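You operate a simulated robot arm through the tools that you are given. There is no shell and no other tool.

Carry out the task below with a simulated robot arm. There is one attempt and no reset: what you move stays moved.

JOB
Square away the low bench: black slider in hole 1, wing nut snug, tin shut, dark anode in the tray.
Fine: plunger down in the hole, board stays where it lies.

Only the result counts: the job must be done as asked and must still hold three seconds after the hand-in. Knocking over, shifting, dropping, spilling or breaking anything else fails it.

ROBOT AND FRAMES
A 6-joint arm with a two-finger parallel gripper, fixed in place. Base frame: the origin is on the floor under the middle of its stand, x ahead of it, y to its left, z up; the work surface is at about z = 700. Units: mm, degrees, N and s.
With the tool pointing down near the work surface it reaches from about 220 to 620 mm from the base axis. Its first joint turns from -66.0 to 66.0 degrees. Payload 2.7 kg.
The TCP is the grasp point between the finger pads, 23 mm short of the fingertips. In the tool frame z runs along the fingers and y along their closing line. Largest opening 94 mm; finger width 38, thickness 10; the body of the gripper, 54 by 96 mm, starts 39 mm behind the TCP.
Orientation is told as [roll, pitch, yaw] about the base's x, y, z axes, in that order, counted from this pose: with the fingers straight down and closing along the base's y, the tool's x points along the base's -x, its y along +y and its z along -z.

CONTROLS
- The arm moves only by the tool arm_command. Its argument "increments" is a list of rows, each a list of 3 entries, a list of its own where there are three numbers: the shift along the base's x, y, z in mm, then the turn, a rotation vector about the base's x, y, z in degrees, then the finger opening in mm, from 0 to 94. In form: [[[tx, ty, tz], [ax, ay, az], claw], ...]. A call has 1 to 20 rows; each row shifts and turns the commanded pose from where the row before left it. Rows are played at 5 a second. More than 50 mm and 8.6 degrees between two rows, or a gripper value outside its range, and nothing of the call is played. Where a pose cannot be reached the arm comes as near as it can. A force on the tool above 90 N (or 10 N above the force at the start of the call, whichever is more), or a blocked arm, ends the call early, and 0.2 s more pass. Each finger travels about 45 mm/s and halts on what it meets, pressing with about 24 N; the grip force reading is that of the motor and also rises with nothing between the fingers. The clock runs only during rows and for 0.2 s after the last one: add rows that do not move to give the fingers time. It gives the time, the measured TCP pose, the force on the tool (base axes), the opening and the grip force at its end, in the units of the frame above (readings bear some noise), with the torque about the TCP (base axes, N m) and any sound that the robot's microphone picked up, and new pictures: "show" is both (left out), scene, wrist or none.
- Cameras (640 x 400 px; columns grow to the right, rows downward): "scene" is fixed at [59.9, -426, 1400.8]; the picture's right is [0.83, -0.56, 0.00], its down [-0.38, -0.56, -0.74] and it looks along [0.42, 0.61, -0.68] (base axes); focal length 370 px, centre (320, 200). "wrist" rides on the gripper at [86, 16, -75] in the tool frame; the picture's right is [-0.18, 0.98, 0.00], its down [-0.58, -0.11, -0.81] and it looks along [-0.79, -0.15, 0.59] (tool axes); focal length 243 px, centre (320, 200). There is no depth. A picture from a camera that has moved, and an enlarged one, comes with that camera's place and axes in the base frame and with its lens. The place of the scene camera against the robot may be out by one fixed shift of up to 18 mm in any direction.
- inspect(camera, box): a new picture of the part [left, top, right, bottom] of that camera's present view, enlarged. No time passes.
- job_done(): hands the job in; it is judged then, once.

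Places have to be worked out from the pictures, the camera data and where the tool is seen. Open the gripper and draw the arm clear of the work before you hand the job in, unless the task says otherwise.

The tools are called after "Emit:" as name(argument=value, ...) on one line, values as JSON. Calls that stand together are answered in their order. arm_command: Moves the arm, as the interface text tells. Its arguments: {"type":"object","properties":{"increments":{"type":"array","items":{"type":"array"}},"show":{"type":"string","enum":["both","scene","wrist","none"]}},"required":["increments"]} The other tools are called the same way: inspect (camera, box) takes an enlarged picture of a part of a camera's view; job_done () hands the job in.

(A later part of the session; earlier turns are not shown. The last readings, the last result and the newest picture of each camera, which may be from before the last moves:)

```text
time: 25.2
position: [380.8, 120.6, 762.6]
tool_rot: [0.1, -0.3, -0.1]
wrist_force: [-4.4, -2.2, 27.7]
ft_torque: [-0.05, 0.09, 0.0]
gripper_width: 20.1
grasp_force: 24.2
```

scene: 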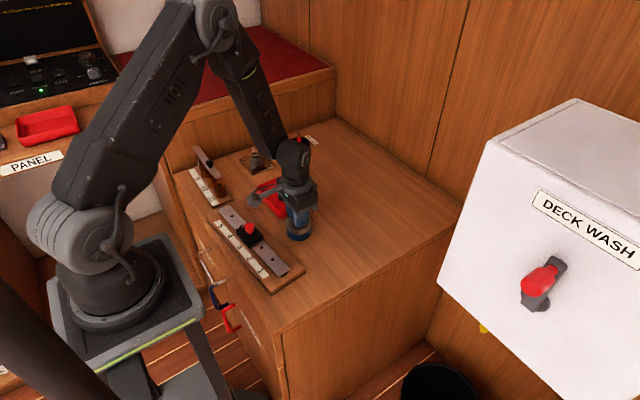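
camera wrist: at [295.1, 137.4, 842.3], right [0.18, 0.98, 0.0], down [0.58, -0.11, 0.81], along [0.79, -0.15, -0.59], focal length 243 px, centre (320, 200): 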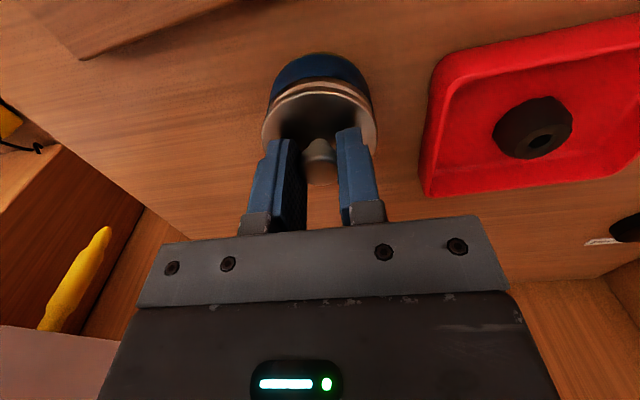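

Force rises stiffly (27.7 N), so the lid is seated. I relieve 1.5 mm, open the fingers and rise.

Emit:
arm_command(increments=[[[0, 0, 1.5], [0, 0, 0], 8], [[0, 0, 0], [0, 0, 0], 30], [[0, 0, 0], [0, 0, 0], 50], [[0, 0, 0], [0, 0, 0], 50], [[0, 0, 10], [0, 0, 0], 50], [[0, 0, 25], [0, 0, 0], 50], [[0, 0, 25], [0, 0, 0], 50]])

Emit:
inspect(camera="wrist", box=[200, 0, 440, 160])

Emit:
inspect(camera="scene", box=[260, 190, 340, 250])

```text
time: 26.8
position: [380.3, 122.2, 823.3]
tool_rot: [0.0, 0.1, 0.0]
wrist_force: [0.5, -0.5, 0.0]
ft_torque: [0.03, 0.0, -0.02]
gripper_width: 49.9
grasp_force: 0.0
camera wrist: at [296.0, 138.1, 898.3], right [0.18, 0.98, 0.0], down [0.58, -0.11, 0.81], along [0.79, -0.15, -0.59], focal length 243 px, centre (320, 200)
```

scene: 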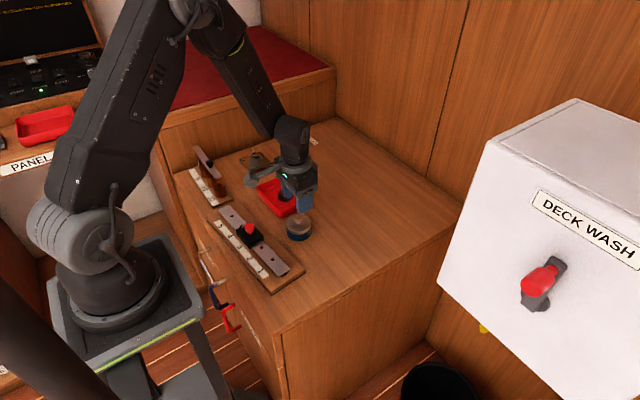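
wrist: 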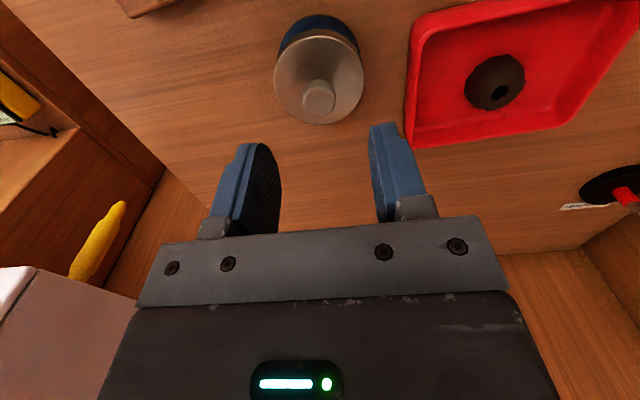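

```text
2.50 times, centred on (320, 80) of wrist
camera zoom: at [296.0, 138.1, 898.3], right [0.18, 0.98, 0.0], down [0.58, -0.11, 0.81], along [0.79, -0.15, -0.59], focal length 606 px, centre (320, 500)
```

zoom: 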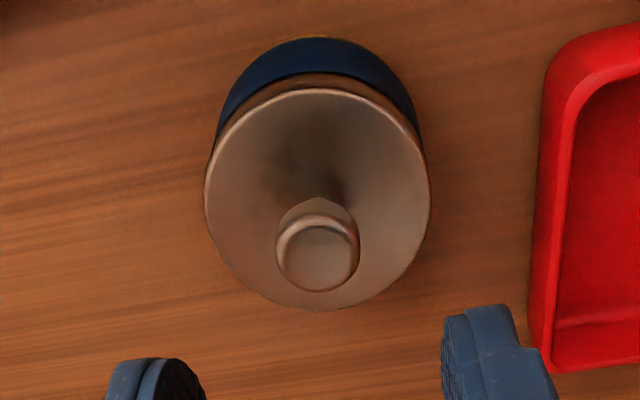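

```text
6.67 times, centred on (300, 220) of scene
camera zoom: at [59.9, -426.0, 1400.8], right [0.83, -0.56, 0.0], down [-0.38, -0.56, -0.74], along [0.42, 0.61, -0.68], focal length 2470 px, centre (453, 67)
```

zoom: 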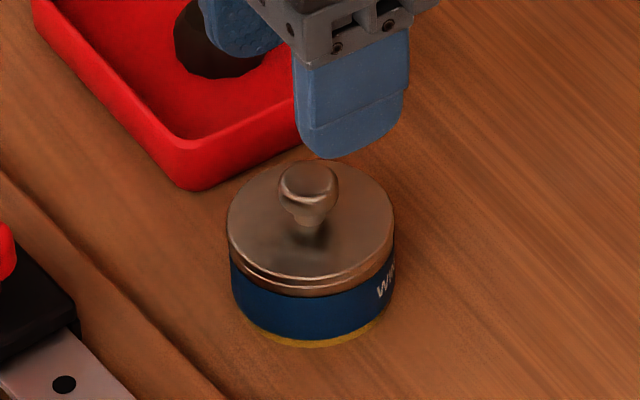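

The lid is on; I take a tighter look at the seam to make sure it's level.

Emit:
inspect(camera="scene", box=[282, 208, 316, 242])

Emit:
inspect(camera="wrist", box=[260, 10, 380, 130])

```text
11.76 times, centred on (299, 225) of scene
camera zoom: at [59.9, -426.0, 1400.8], right [0.83, -0.56, 0.0], down [-0.38, -0.56, -0.74], along [0.42, 0.61, -0.68], focal length 4359 px, centre (567, -94)
```

zoom: 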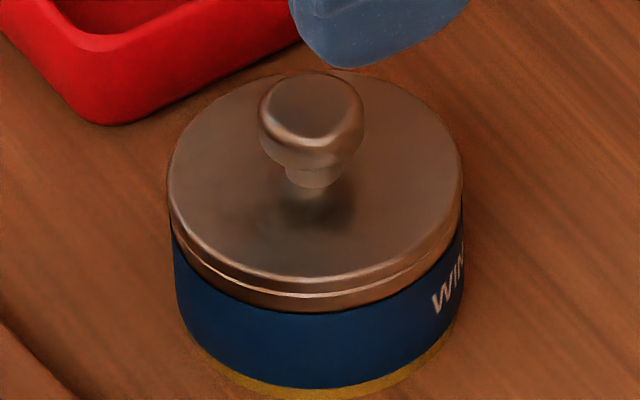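

```text
3.33 times, centred on (320, 70) of wrist
camera zoom: at [296.0, 138.1, 898.3], right [0.18, 0.98, 0.0], down [0.58, -0.11, 0.81], along [0.79, -0.15, -0.59], focal length 809 px, centre (320, 633)
```

zoom: 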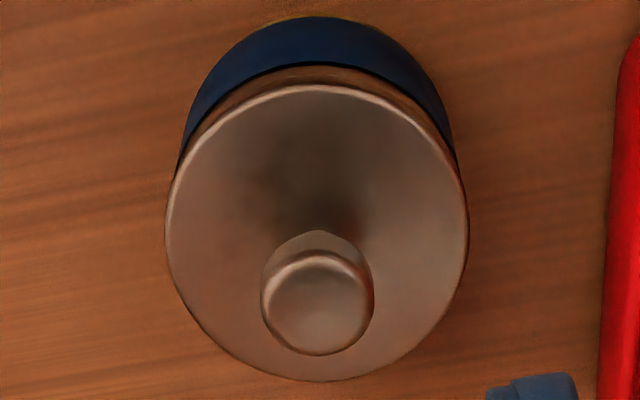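

The lid is level and seated. Now the slider: I move above it near (272, 152) for a close look at the knob and metal loop.

Emit:
arm_command(increments=[[[0, 0, 20], [0, 0, 0], 50], [[-22, 6, 2], [0, 0, 0], 50], [[-22, 6, 1], [0, 0, 0], 50], [[-22, 6, 1], [0, 0, 0], 50], [[-21, 6, 1], [0, 0, 0], 50], [[-21, 6, 1], [0, 0, 0], 50], [[0, 0, 0], [0, 0, 0], 50]])

Emit:
inspect(camera="wrist", box=[220, 20, 420, 145])

Emit:
inspect(camera="wrist", box=[40, 0, 360, 200])

```text
time: 28.4
position: [274.2, 150.9, 846.9]
tool_rot: [0.0, 0.0, 0.0]
wrist_force: [0.4, 0.4, -0.5]
ft_torque: [0.04, -0.01, -0.01]
gripper_width: 50.1
grasp_force: 0.0
camera wrist: at [188.5, 166.6, 922.1], right [0.18, 0.98, 0.0], down [0.58, -0.11, 0.81], along [0.79, -0.15, -0.59], focal length 243 px, centre (320, 200)
```

scene: 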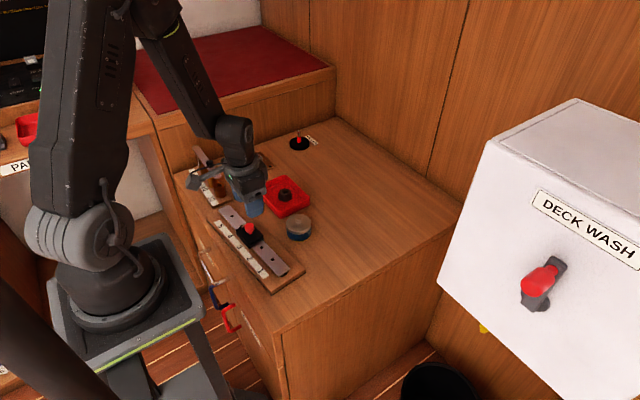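
wrist: 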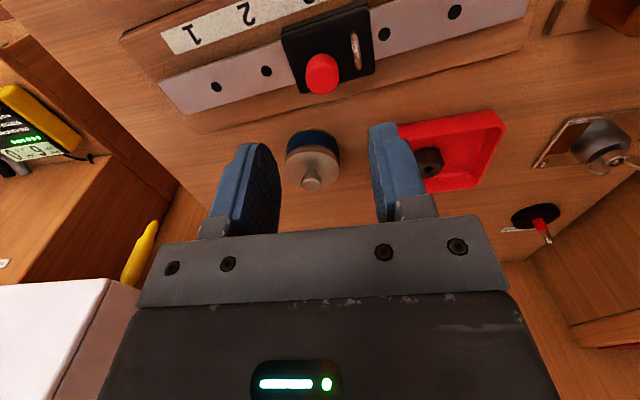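

```text
3.20 times, centred on (320, 82) of wrist
camera zoom: at [188.5, 166.6, 922.1], right [0.18, 0.98, 0.0], down [0.58, -0.11, 0.81], along [0.79, -0.15, -0.59], focal length 776 px, centre (320, 576)
```

zoom: 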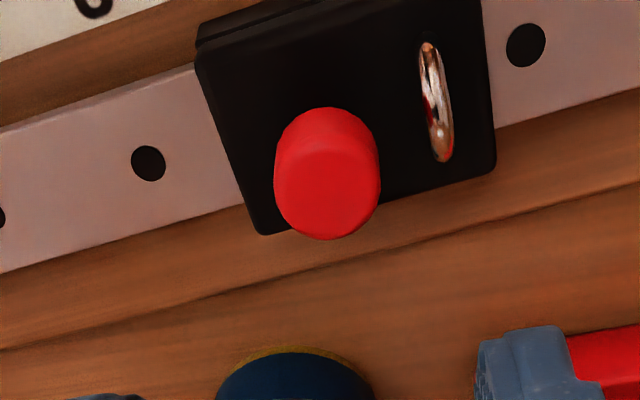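

```text
2.00 times, centred on (200, 100) of wrist
camera zoom: at [188.5, 166.6, 922.1], right [0.18, 0.98, 0.0], down [0.58, -0.11, 0.81], along [0.79, -0.15, -0.59], focal length 485 px, centre (560, 400)
```

zoom: 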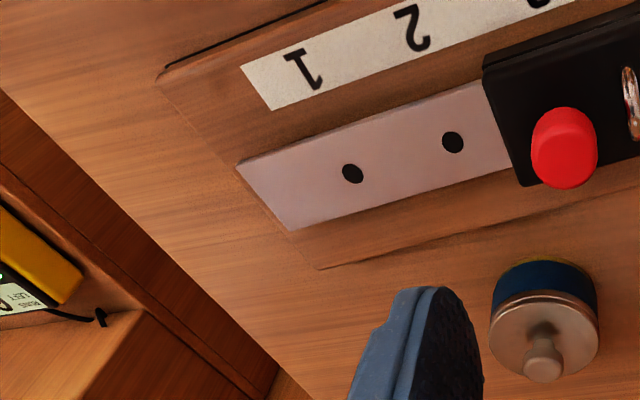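

The knob axis triangulates to about (268, 153.5) with top z≈768 and rail top z≈728; holes lie 45 mm apart (hole 1 at about (277.8, 63.4)), so the plunger is at hole 3. To clear the metal loop, I turn the gripper −84° so it closes across the rail.

Emit:
arm_command(increments=[[[0, 0, 0], [0, 0, -8.4], 50], [[0, 0, 0], [0, 0, -8.4], 50], [[0, 0, 0], [0, 0, -8.4], 50], [[0, 0, 0], [0, 0, -8.4], 50], [[0, 0, 0], [0, 0, -8.4], 50], [[0, 0, 0], [0, 0, -8.4], 50], [[0, 0, 0], [0, 0, -8.4], 50], [[0, 0, 0], [0, 0, -8.4], 50], [[0, 0, 0], [0, 0, -8.4], 50], [[0, 0, 0], [0, 0, -8.6], 50], [[0, 0, 0], [0, 0, 0], 50]])

Emit:
inspect(camera="wrist", box=[200, 20, 440, 170])

```text
time: 30.8
position: [272.8, 152.2, 848.1]
tool_rot: [0.0, 0.0, -84.2]
wrist_force: [0.5, -0.3, 0.0]
ft_torque: [-0.02, 0.03, 0.03]
gripper_width: 49.9
grasp_force: 0.0
camera wrist: at [281.7, 239.6, 923.2], right [1.0, -0.09, 0.0], down [-0.05, -0.59, 0.81], along [-0.07, -0.8, -0.59], focal length 243 px, centre (320, 200)
```

scene: 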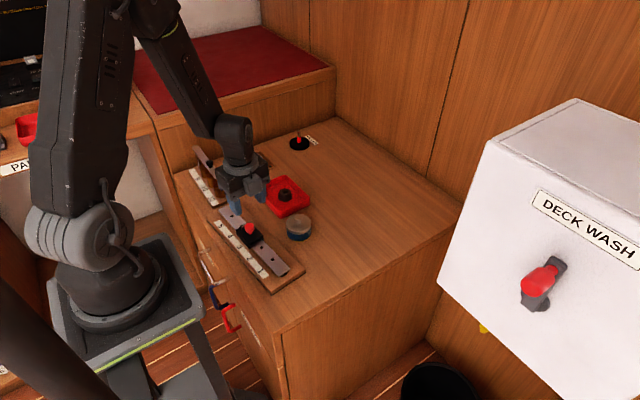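
wrist: 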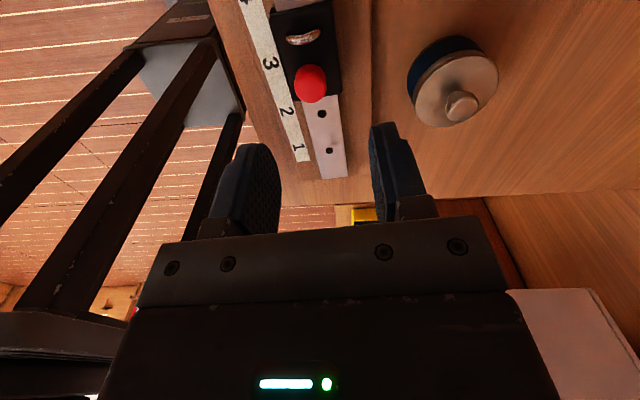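

```text
2.67 times, centred on (320, 95) of wrist
camera zoom: at [281.7, 239.6, 923.2], right [1.0, -0.09, 0.0], down [-0.05, -0.59, 0.81], along [-0.07, -0.8, -0.59], focal length 647 px, centre (320, 480)
```

zoom: 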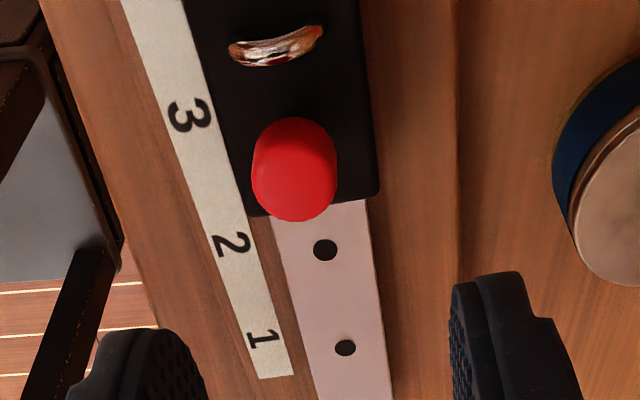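

From this view the knob axis is at (267.6, 152.8). I shift over it and lower to z≈790 for a check before gripping.

Emit:
arm_command(increments=[[[-2.5, 0.7, -15], [0, 0, 0], 50], [[-2.5, 0.7, -15], [0, 0, 0], 50], [[0, 0, -15], [0, 0, 0], 50], [[0, 0, -14], [0, 0, 0], 50], [[0, 0, 0], [0, 0, 0], 50]])

Emit:
inspect(camera="wrist", box=[200, 50, 440, 200])

Emit:
inspect(camera="scene", box=[210, 180, 310, 260])

```text
time: 32.0
position: [267.9, 152.5, 789.4]
tool_rot: [0.0, 0.0, -84.2]
wrist_force: [0.4, 0.1, 0.0]
ft_torque: [-0.02, -0.03, -0.03]
gripper_width: 49.9
grasp_force: 0.0
camera wrist: at [276.4, 240.8, 864.5], right [1.0, -0.08, 0.0], down [-0.05, -0.59, 0.81], along [-0.07, -0.8, -0.59], focal length 243 px, centre (320, 200)
```

scene: 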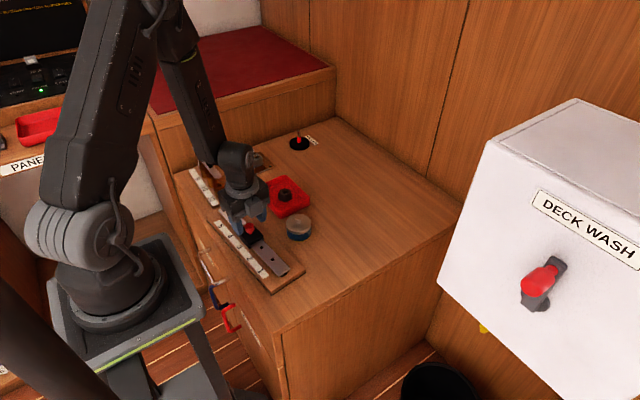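
wrist: 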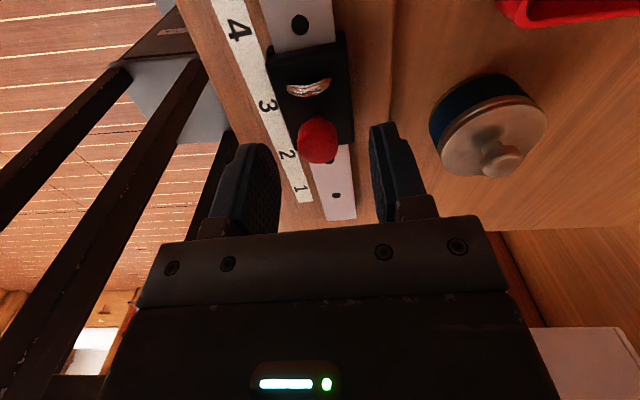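

```text
2.67 times, centred on (320, 125) of wrist
camera zoom: at [276.4, 240.8, 864.5], right [1.0, -0.08, 0.0], down [-0.05, -0.59, 0.81], along [-0.07, -0.8, -0.59], focal length 647 px, centre (320, 400)
```

zoom: 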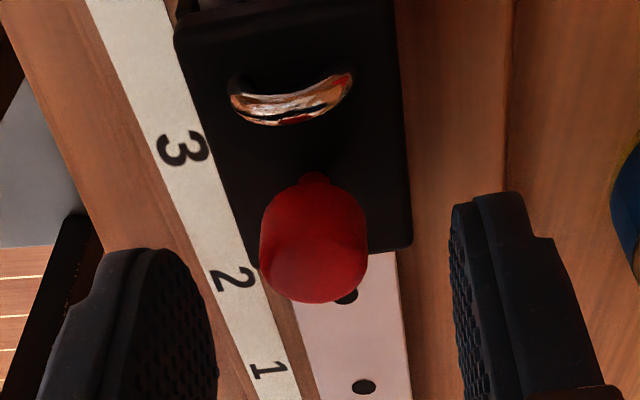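

```text
5.00 times, centred on (260, 220) of scene
camera zoom: at [59.9, -426.0, 1400.8], right [0.83, -0.56, 0.0], down [-0.38, -0.56, -0.74], along [0.42, 0.61, -0.68], focal length 1852 px, centre (620, 100)
```

zoom: 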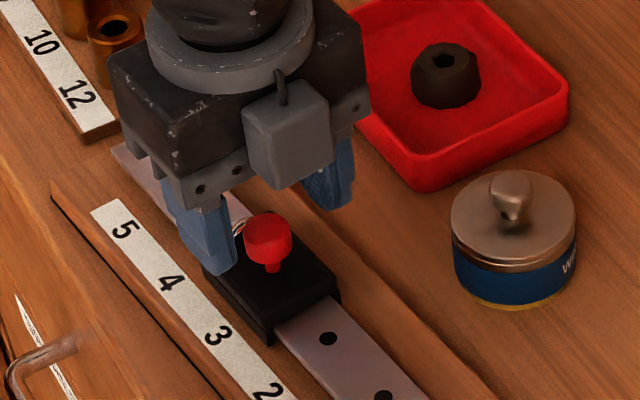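

Knob is centred to within ~1 mm. I shift −1 mm in x, descend to z≈769 and check.

Emit:
arm_command(increments=[[[-1, 0, -8], [0, 0, 0], 50], [[0, 0, -8], [0, 0, 0], 50], [[0, 0, -5], [0, 0, 0], 50], [[0, 0, 0], [0, 0, 0], 50]])

Emit:
inspect(camera="wrist", box=[200, 80, 440, 230])

Emit:
inspect(camera="scene", box=[210, 190, 290, 250])

```text
time: 33.0
position: [267.3, 152.9, 768.3]
tool_rot: [0.1, 0.0, -84.3]
wrist_force: [-0.1, -0.2, -0.4]
ft_torque: [0.0, 0.02, -0.04]
gripper_width: 49.8
grasp_force: 0.0
camera wrist: at [275.8, 240.1, 844.0], right [1.0, -0.08, 0.0], down [-0.05, -0.59, 0.81], along [-0.07, -0.8, -0.59], focal length 243 px, centre (320, 200)
```

scene: 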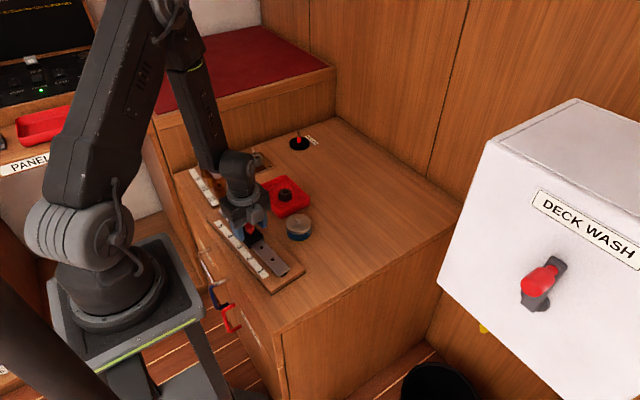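
wrist: 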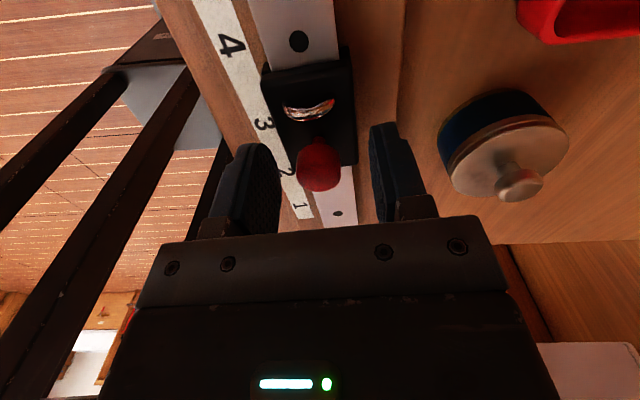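

```text
2.67 times, centred on (320, 155) of wrist
camera zoom: at [275.8, 240.1, 844.0], right [1.0, -0.08, 0.0], down [-0.05, -0.59, 0.81], along [-0.07, -0.8, -0.59], focal length 647 px, centre (320, 320)
```

zoom: 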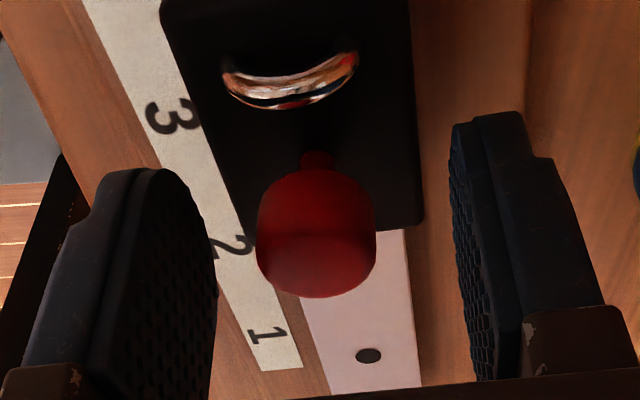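

```text
6.67 times, centred on (250, 220) of scene
camera zoom: at [59.9, -426.0, 1400.8], right [0.83, -0.56, 0.0], down [-0.38, -0.56, -0.74], along [0.42, 0.61, -0.68], focal length 2470 px, centre (787, 67)
```

zoom: 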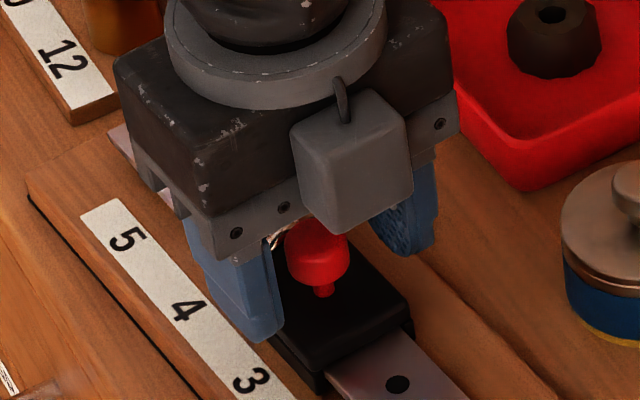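

Two-view triangulation puts the slider body top at z≈740, so the fingertips (z≈746) clear it and straddle the knob head. Closing on the knob.

Emit:
arm_command(increments=[[[0, 0, 0], [0, 0, 0], 40], [[0, 0, 0], [0, 0, 0], 30], [[0, 0, 0], [0, 0, 0], 10], [[0, 0, 0], [0, 0, 0], 10], [[0, 0, 0], [0, 0, 0], 10]])

Emit:
inspect(camera="wrist", box=[200, 80, 440, 230])

```text
time: 34.2
position: [266.8, 151.7, 769.1]
tool_rot: [-0.1, 0.0, -84.1]
wrist_force: [-4.1, 0.0, 1.0]
ft_torque: [-0.02, 0.04, -0.03]
gripper_width: 20.7
grasp_force: 23.6
camera wrist: at [275.4, 239.8, 844.0], right [1.0, -0.08, 0.0], down [-0.05, -0.59, 0.81], along [-0.07, -0.8, -0.59], focal length 243 px, centre (320, 200)
```

scene: 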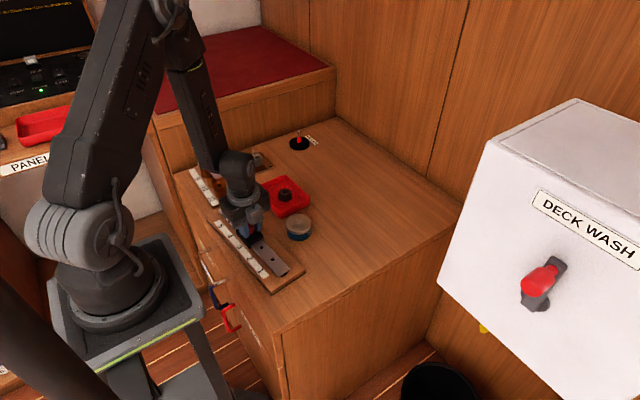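
wrist: 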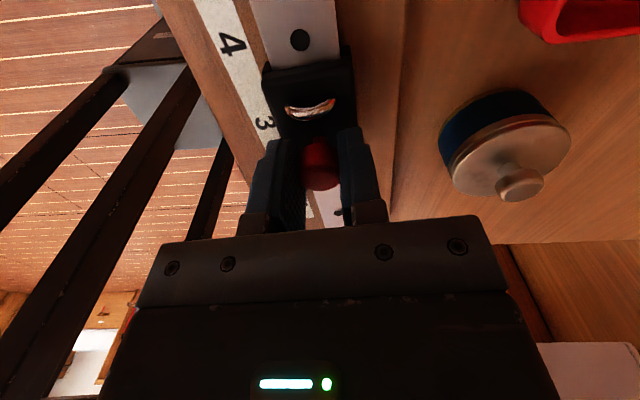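

```text
2.67 times, centred on (320, 155) of wrist
camera zoom: at [275.4, 239.8, 844.0], right [1.0, -0.08, 0.0], down [-0.05, -0.59, 0.81], along [-0.07, -0.8, -0.59], focal length 647 px, centre (320, 320)
```

zoom: 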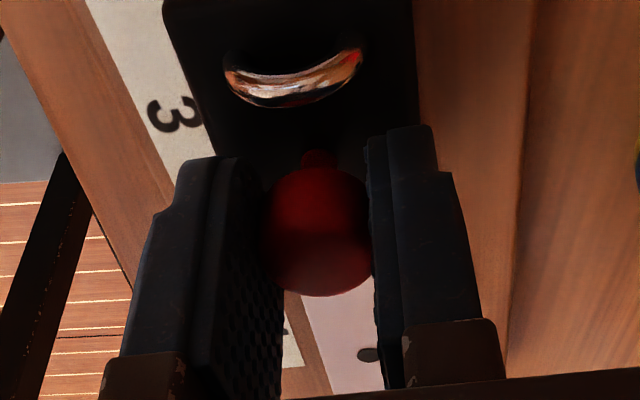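

Knob gripped at 20.7 mm with a −4 N side load, so I ease 0.5 mm toward −x and begin lifting the plunger in 1 mm steps.

Emit:
arm_command(increments=[[[-0.6, 0, 0], [0, 0, 0], 10], [[0, 0, 1], [0, 0, 0], 10], [[0, 0, 1], [0, 0, 0], 10], [[0, 0, 0], [0, 0, 0], 10]], show="none")

```text
time: 35.2
position: [266.8, 153.8, 771.1]
tool_rot: [0.1, 0.1, -84.2]
wrist_force: [1.3, -0.8, -1.0]
ft_torque: [-0.19, -0.01, -0.02]
gripper_width: 20.9
grasp_force: 24.0
```

Very little lift resistance so far. I lift 4 mm more and look.

Emit:
arm_command(increments=[[[0, 0, 2], [0, 0, 0], 10], [[0, 0, 2], [0, 0, 0], 10], [[0, 0, 0], [0, 0, 0], 10]])

Emit:
inspect(camera="wrist", box=[200, 80, 440, 230])

Emit:
inspect(camera="scene", box=[210, 190, 290, 250])

```text
time: 36.0
position: [266.3, 152.5, 774.9]
tool_rot: [0.1, -0.1, -84.2]
wrist_force: [4.3, -0.1, -0.3]
ft_torque: [0.11, -0.04, 0.0]
gripper_width: 20.8
grasp_force: 24.3
camera wrist: at [275.1, 240.3, 849.9], right [1.0, -0.08, 0.0], down [-0.05, -0.59, 0.81], along [-0.07, -0.8, -0.59], focal length 243 px, centre (320, 200)
```

scene: 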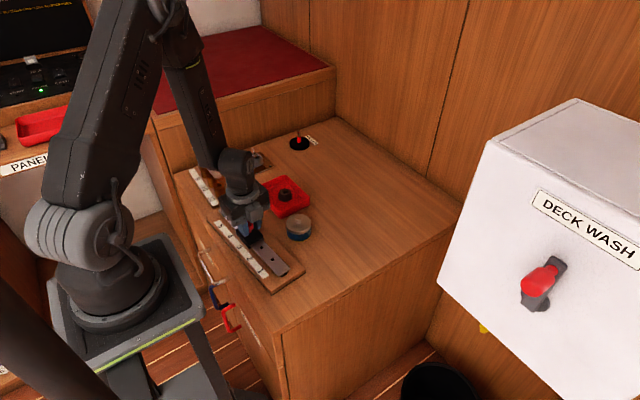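
wrist: 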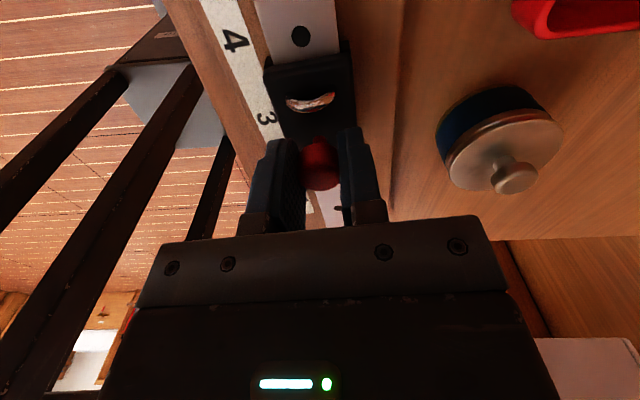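

```text
2.67 times, centred on (320, 155) of wrist
camera zoom: at [275.1, 240.3, 849.9], right [1.0, -0.08, 0.0], down [-0.05, -0.59, 0.81], along [-0.07, -0.8, -0.59], focal length 647 px, centre (320, 320)
```

zoom: 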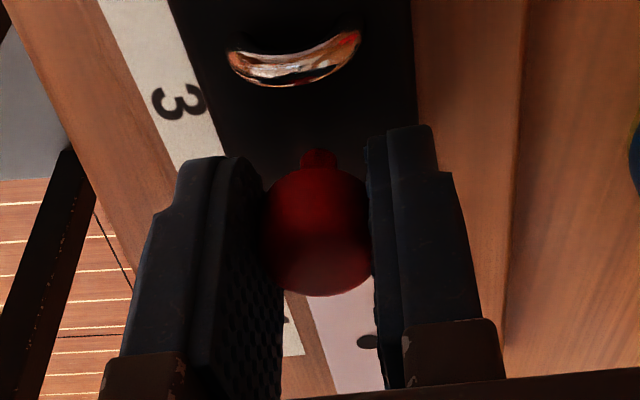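

```text
6.67 times, centred on (250, 220) of scene
camera zoom: at [60.0, -426.0, 1400.8], right [0.83, -0.56, 0.0], down [-0.38, -0.56, -0.74], along [0.42, 0.61, -0.68], focal length 2470 px, centre (787, 67)
```

zoom: 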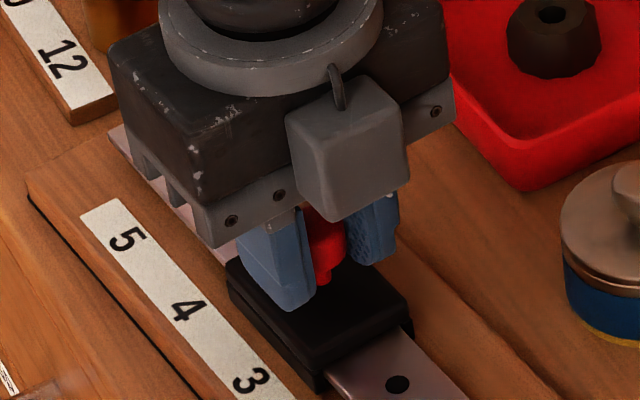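

The knob rises with the gripper with almost no spring force. I keep lifting in 1 mm steps to find its stop.

Emit:
arm_command(increments=[[[0.3, 0, 1], [0, 0, 0], 10], [[0, 0, 1], [0, 0, 0], 10], [[0, 0, 0], [0, 0, 0], 10]], show="none")

```text
time: 36.8
position: [267.9, 152.1, 777.8]
tool_rot: [0.0, 0.0, -84.2]
wrist_force: [2.4, 0.5, 0.1]
ft_torque: [0.07, -0.03, 0.01]
gripper_width: 20.9
grasp_force: 24.0
```

Lift is now ~8 mm, still no stop. Two more millimetres.

Emit:
arm_command(increments=[[[0, 0, 1], [0, 0, 0], 10], [[0, 0, 1], [0, 0, 0], 10], [[0, 0, 0], [0, 0, 0], 10]])

Emit:
inspect(camera="wrist", box=[200, 80, 440, 230])

Emit:
inspect(camera="scene", box=[210, 190, 290, 250])

```text
time: 37.6
position: [267.3, 152.7, 780.0]
tool_rot: [0.0, 0.0, -84.2]
wrist_force: [2.3, -0.4, 0.1]
ft_torque: [-0.07, -0.01, 0.0]
gripper_width: 20.8
grasp_force: 23.8
camera wrist: at [275.2, 240.9, 854.9], right [1.0, -0.08, 0.0], down [-0.05, -0.59, 0.81], along [-0.07, -0.8, -0.59], focal length 243 px, centre (320, 200)
```

scene: 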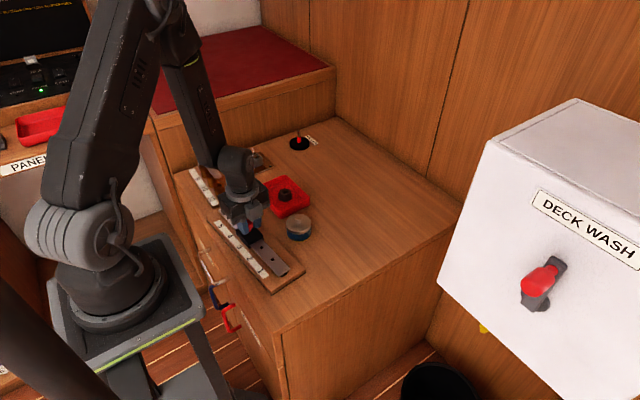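
wrist: 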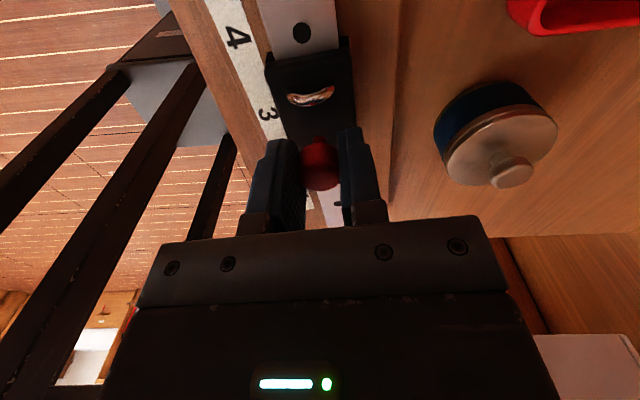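

```text
2.67 times, centred on (320, 155) of wrist
camera zoom: at [275.2, 240.9, 854.9], right [1.0, -0.08, 0.0], down [-0.05, -0.59, 0.81], along [-0.07, -0.8, -0.59], focal length 647 px, centre (320, 320)
```

zoom: 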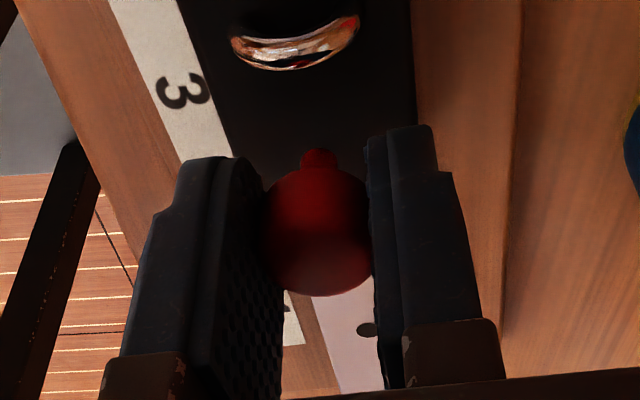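

```text
6.67 times, centred on (250, 220) of scene
camera zoom: at [59.9, -426.0, 1400.8], right [0.83, -0.56, 0.0], down [-0.38, -0.56, -0.74], along [0.42, 0.61, -0.68], focal length 2470 px, centre (787, 67)
```

zoom: 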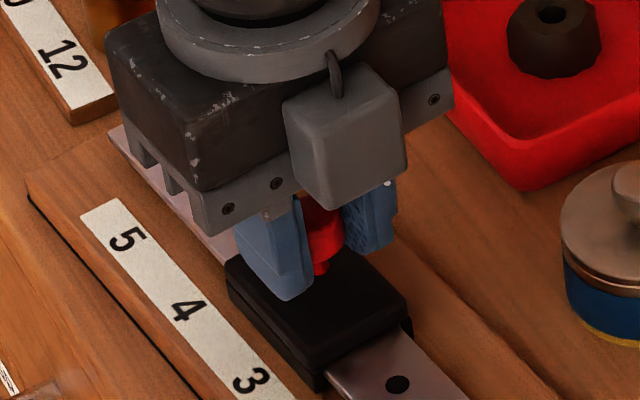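

Plunger is up ~10 mm with no stop felt. I try a tiny 1.5 mm nudge along the rail toward hole 1 and read the side force to see whether the slider is free.

Emit:
arm_command(increments=[[[0.1, -0.75, 0], [0, 0, 0], 10], [[0.1, -0.75, 0], [0, 0, 0], 10], [[0, 0, 0], [0, 0, 0], 10]], show="none")

```text
time: 38.4
position: [266.3, 152.5, 778.9]
tool_rot: [0.0, 0.1, -84.3]
wrist_force: [0.0, 0.0, 0.3]
ft_torque: [0.05, 0.01, 0.0]
gripper_width: 20.8
grasp_force: 24.2
```

No side resistance at all. I continue 6 mm more along the rail and look.

Emit:
arm_command(increments=[[[0.2, -2, 0], [0, 0, 0], 10], [[0.2, -2, 0], [0, 0, 0], 10], [[0.2, -2, 0], [0, 0, 0], 10], [[0, 0, 0], [0, 0, 0], 10]])

Emit:
inspect(camera="wrist", box=[200, 80, 440, 230])

Emit:
inspect(camera="scene", box=[210, 190, 290, 250])

```text
time: 39.4
position: [267.5, 145.3, 779.3]
tool_rot: [0.0, 0.0, -84.3]
wrist_force: [1.4, 0.9, 0.6]
ft_torque: [-0.17, -0.02, 0.02]
gripper_width: 20.7
grasp_force: 24.4
camera wrist: at [275.9, 233.4, 853.3], right [1.0, -0.08, 0.0], down [-0.05, -0.59, 0.81], along [-0.07, -0.8, -0.59], focal length 243 px, centre (320, 200)
```

scene: 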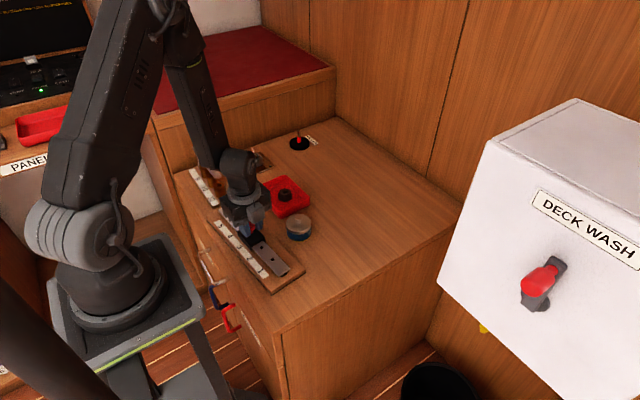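
wrist: 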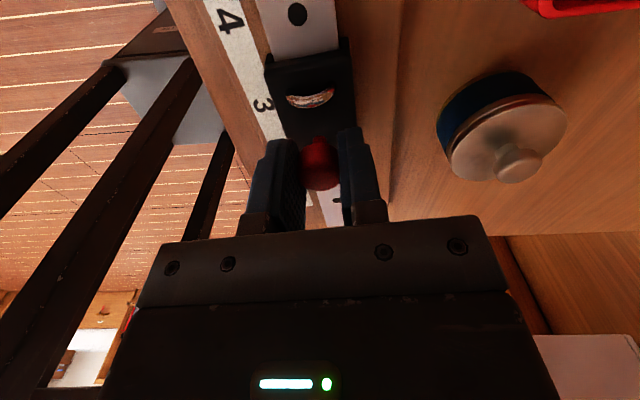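

```text
2.67 times, centred on (320, 155) of wrist
camera zoom: at [275.9, 233.4, 853.3], right [1.0, -0.08, 0.0], down [-0.05, -0.59, 0.81], along [-0.07, -0.8, -0.59], focal length 647 px, centre (320, 320)
```

zoom: 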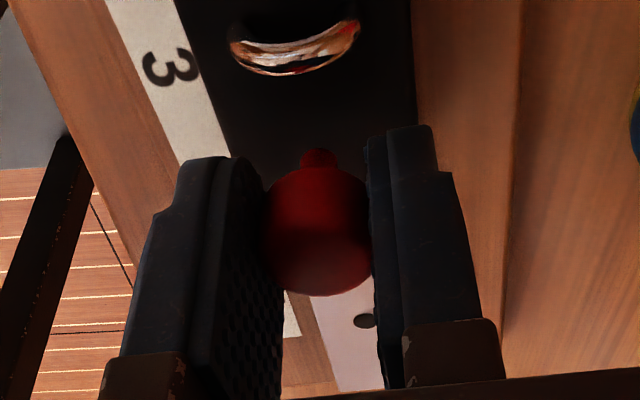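

```text
6.67 times, centred on (250, 220) of scene
camera zoom: at [59.9, -426.0, 1400.8], right [0.83, -0.56, 0.0], down [-0.38, -0.56, -0.74], along [0.42, 0.61, -0.68], focal length 2470 px, centre (787, 67)
```

zoom: 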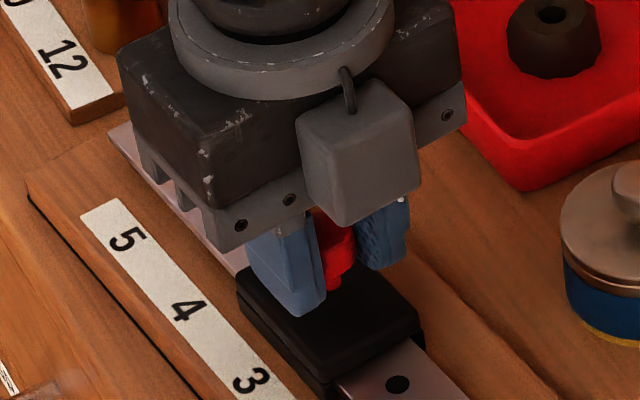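

The slider body moved with the knob while the board stayed put. I continue sliding 35 mm toward hole 1, checking side forces.

Emit:
arm_command(increments=[[[0.7, -7, 0], [0, 0, 0], 10], [[0.72, -7, 0], [0, 0, 0], 10], [[0.72, -7, 0], [0, 0, 0], 10], [[0.72, -7, 0], [0, 0, 0], 10], [[0.71, -7, 0], [0, 0, 0], 10], [[0, 0, 0], [0, 0, 0], 10]])

Emit:
inspect(camera="scene", box=[210, 190, 310, 280])

```text
time: 40.8
position: [270.7, 108.7, 777.9]
tool_rot: [0.0, 0.0, -84.2]
wrist_force: [-2.2, 0.7, 0.2]
ft_torque: [-0.07, 0.03, 0.02]
gripper_width: 20.8
grasp_force: 24.3
camera wrist: at [279.6, 196.7, 852.9], right [1.0, -0.08, 0.0], down [-0.05, -0.59, 0.81], along [-0.07, -0.8, -0.59], focal length 243 px, centre (320, 200)
```

scene: 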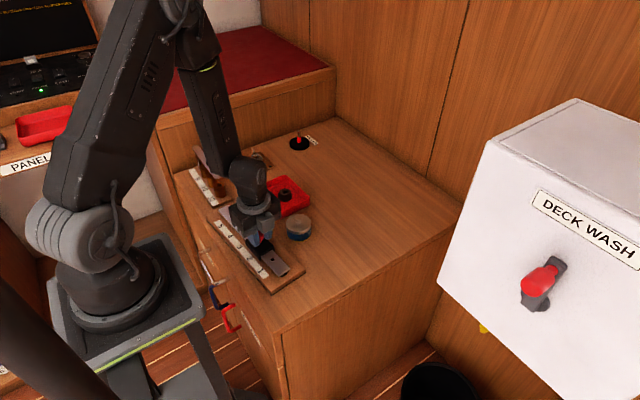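
wrist: 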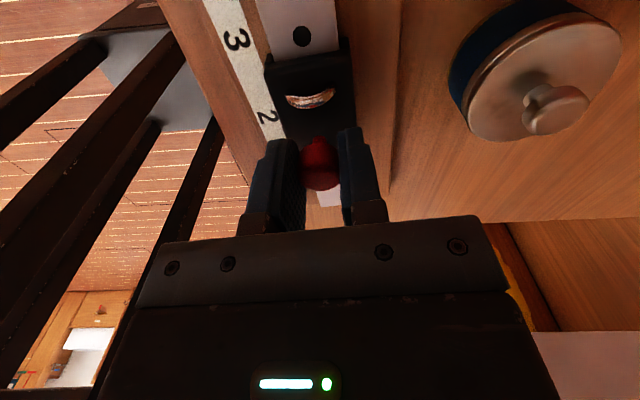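

```text
4.44 times, centred on (260, 235) of scene
camera zoom: at [59.8, -426.0, 1400.8], right [0.83, -0.56, 0.0], down [-0.38, -0.56, -0.74], along [0.42, 0.61, -0.68], focal length 1647 px, centre (587, 44)
```

zoom: 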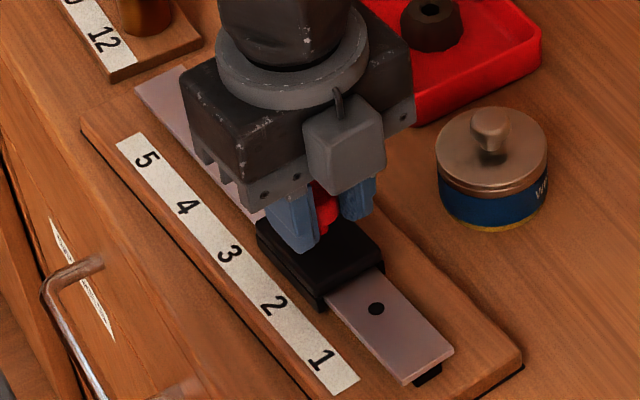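

Slider is now around hole 2, side load small. I slide another 42 mm, nearly to hole 1.

Emit:
arm_command(increments=[[[0.5, -7, 0], [0, 0, 0], 10], [[0.66, -7, 0], [0, 0, 0], 10], [[0.66, -7, 0], [0, 0, 0], 10], [[0.66, -7, 0], [0, 0, 0], 10], [[0.66, -7, 0], [0, 0, 0], 10], [[0.66, -7, 0], [0, 0, 0], 10], [[0, 0, 0], [0, 0, 0], 10]])

Emit:
inspect(camera="scene", box=[210, 190, 310, 280])

Emit:
inspect(camera="wrist", box=[180, 0, 420, 200])

```text
time: 42.4
position: [275.9, 66.3, 779.1]
tool_rot: [0.0, 0.0, -84.3]
wrist_force: [3.2, 0.7, -0.3]
ft_torque: [0.04, -0.06, 0.01]
gripper_width: 20.9
grasp_force: 23.9
camera wrist: at [283.6, 154.9, 853.7], right [1.0, -0.08, 0.0], down [-0.05, -0.59, 0.81], along [-0.07, -0.8, -0.59], focal length 243 px, centre (320, 200)
```

scene: 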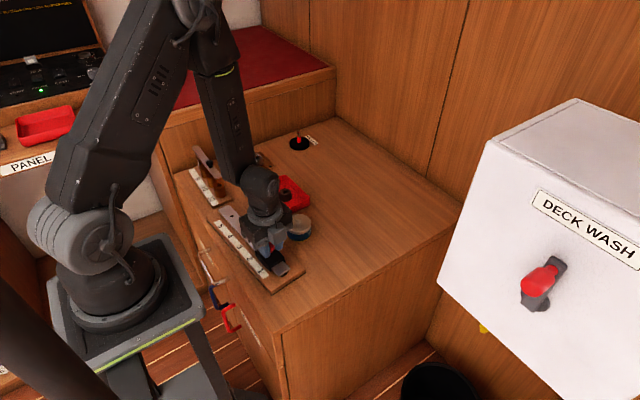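
wrist: 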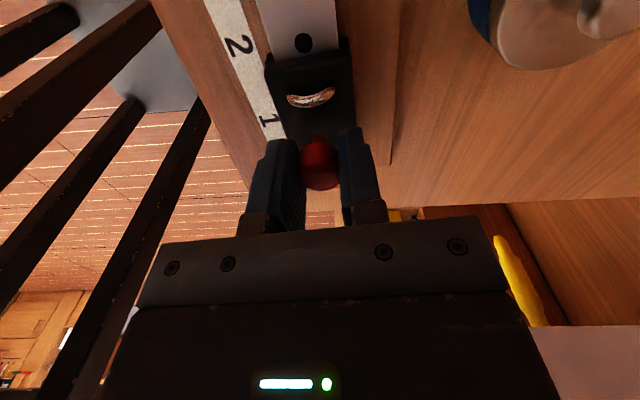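

```text
4.44 times, centred on (260, 235) of scene
camera zoom: at [59.9, -426.0, 1400.8], right [0.83, -0.56, 0.0], down [-0.38, -0.56, -0.74], along [0.42, 0.61, -0.68], focal length 1647 px, centre (587, 44)
```

zoom: 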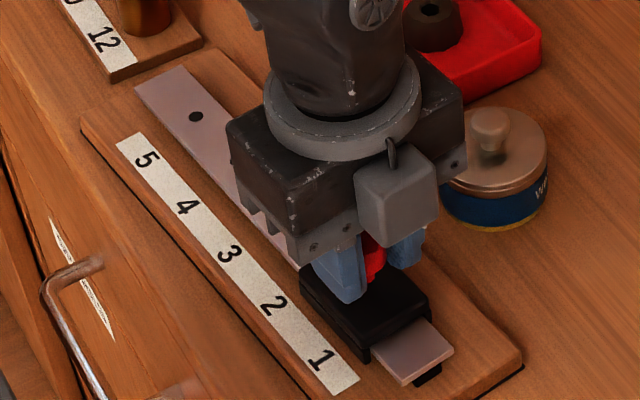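

```text
2.00 times, centred on (300, 100) of wrist
camera zoom: at [283.6, 154.9, 853.7], right [1.0, -0.08, 0.0], down [-0.05, -0.59, 0.81], along [-0.07, -0.8, -0.59], focal length 485 px, centre (360, 400)
```

zoom: 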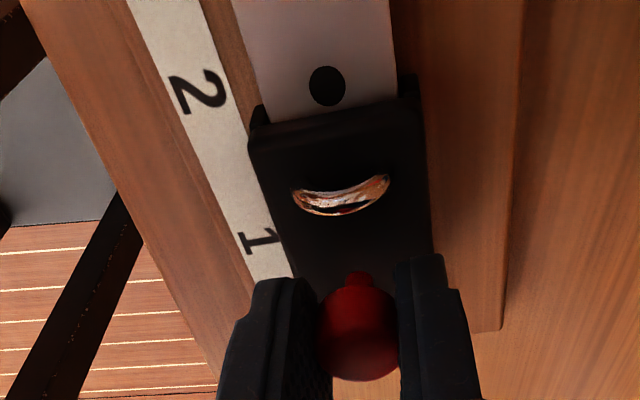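

The slider is a few mm short of hole 1: comparing the hole behind the body with the start view suggests ~3.4 mm remain. I move 3.2 mm further and compare again.

Emit:
arm_command(increments=[[[0.4, -1.6, 0], [0, 0, 0], 10], [[0.3, -1.6, 0], [0, 0, 0], 10], [[0, 0, 0], [0, 0, 0], 10]], show="wrist")

Emit:
inspect(camera="wrist", box=[200, 80, 440, 230])

Emit:
inspect(camera="wrist", box=[180, 0, 420, 200])

```text
time: 43.2
position: [274.6, 64.6, 778.9]
tool_rot: [-0.1, 0.0, -84.1]
wrist_force: [1.1, 0.1, -0.7]
ft_torque: [-0.04, -0.01, 0.03]
gripper_width: 21.0
grasp_force: 24.0
camera wrist: at [284.0, 153.1, 854.2], right [1.0, -0.08, 0.0], down [-0.05, -0.59, 0.81], along [-0.07, -0.8, -0.59], focal length 243 px, centre (320, 200)
```

wrist: 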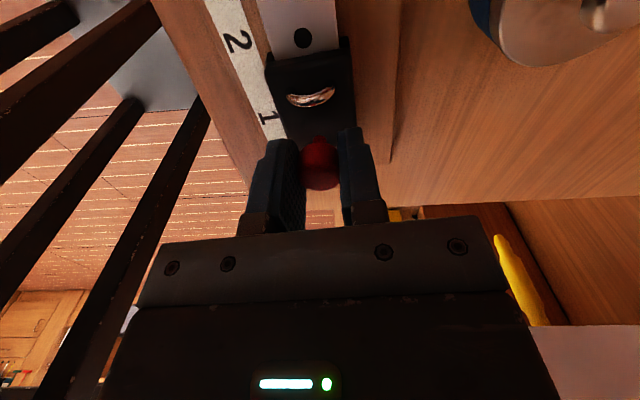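

```text
2.67 times, centred on (320, 155) of wrist
camera zoom: at [284.0, 153.1, 854.2], right [1.0, -0.08, 0.0], down [-0.05, -0.59, 0.81], along [-0.07, -0.8, -0.59], focal length 647 px, centre (320, 320)
```

zoom: 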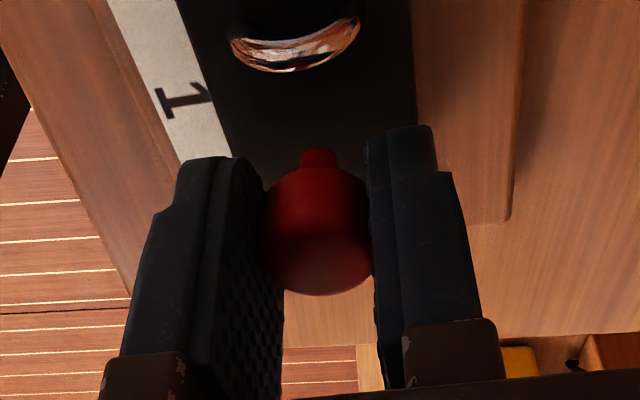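

```text
2.00 times, centred on (300, 100) of wrist
camera zoom: at [284.0, 153.1, 854.2], right [1.0, -0.08, 0.0], down [-0.05, -0.59, 0.81], along [-0.07, -0.8, -0.59], focal length 485 px, centre (360, 400)
```

zoom: 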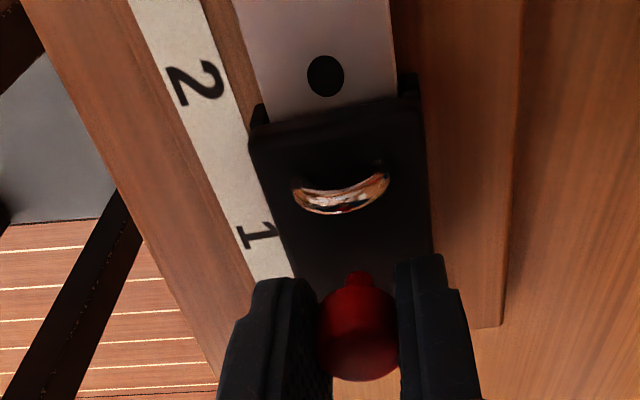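

Comparing with the start view (the "3" label and hole 4 vs "1" label and hole 2) about 2 mm remain. I move 1.9 mm more and recheck.

Emit:
arm_command(increments=[[[0.2, -1.9, 0], [0, 0, 0], 10], [[0, 0, 0], [0, 0, 0], 10], [[0, 0, 0], [0, 0, 0], 10]], show="wrist")

Emit:
inspect(camera="wrist", box=[200, 80, 440, 230])

Emit:
inspect(camera="wrist", box=[180, 0, 420, 200])

```text
time: 44.0
position: [275.7, 62.4, 779.5]
tool_rot: [-0.1, 0.0, -84.2]
wrist_force: [-2.9, -1.4, -1.1]
ft_torque: [-0.03, 0.01, 0.02]
gripper_width: 20.7
grasp_force: 23.8
camera wrist: at [284.2, 150.9, 853.9], right [1.0, -0.08, 0.0], down [-0.05, -0.59, 0.81], along [-0.07, -0.8, -0.59], focal length 243 px, centre (320, 200)
```

wrist: 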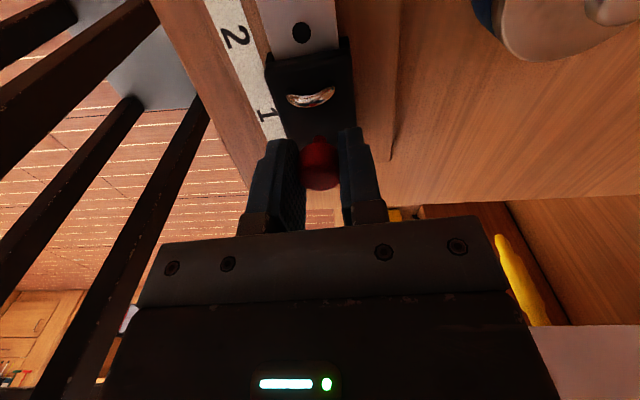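

```text
2.67 times, centred on (320, 155) of wrist
camera zoom: at [284.2, 150.9, 853.9], right [1.0, -0.08, 0.0], down [-0.05, -0.59, 0.81], along [-0.07, -0.8, -0.59], focal length 647 px, centre (320, 320)
```

zoom: 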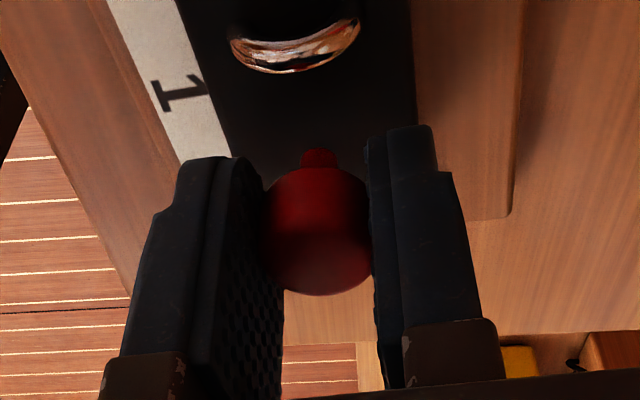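

```text
2.00 times, centred on (300, 100) of wrist
camera zoom: at [284.2, 150.9, 853.9], right [1.0, -0.08, 0.0], down [-0.05, -0.59, 0.81], along [-0.07, -0.8, -0.59], focal length 485 px, centre (360, 400)
```

zoom: 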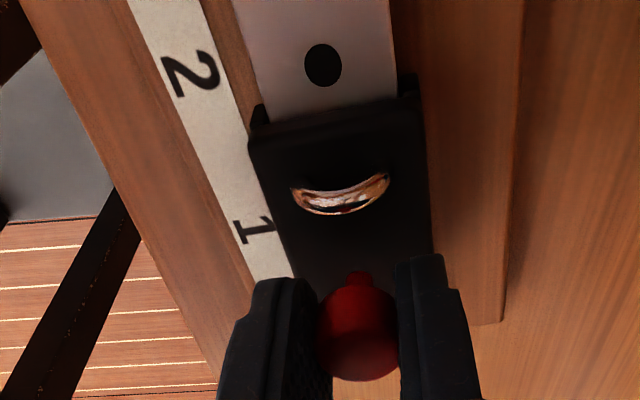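

Hole 2 and the "1" label now sit where hole 4 and "3" sat at the start, so the knob should be over hole 1. I lower the plunger gently, watching for resistance.

Emit:
arm_command(increments=[[[-0.3, 0, -1], [0, 0, 0], 10], [[0, 0, -1], [0, 0, 0], 10], [[0, 0, -1], [0, 0, 0], 10], [[0, 0, -1], [0, 0, 0], 10], [[0, 0, 0], [0, 0, 0], 10]], show="none")

```text
time: 45.2
position: [275.2, 61.5, 773.8]
tool_rot: [-0.1, 0.1, -84.1]
wrist_force: [-0.8, 1.2, -0.1]
ft_torque: [0.07, 0.0, 0.02]
gripper_width: 20.8
grasp_force: 23.5
```

No resistance at z≈775. Lowering 3 mm more.

Emit:
arm_command(increments=[[[0, 0, -1], [0, 0, 0], 10], [[0, 0, -1], [0, 0, 0], 10], [[0, 0, -1], [0, 0, 0], 10], [[0, 0, 0], [0, 0, 0], 10]], show="none")

```text
time: 46.2
position: [274.8, 63.9, 771.7]
tool_rot: [0.0, 0.0, -84.2]
wrist_force: [1.6, -0.4, 0.2]
ft_torque: [0.05, -0.01, -0.04]
gripper_width: 21.1
grasp_force: 23.6
```

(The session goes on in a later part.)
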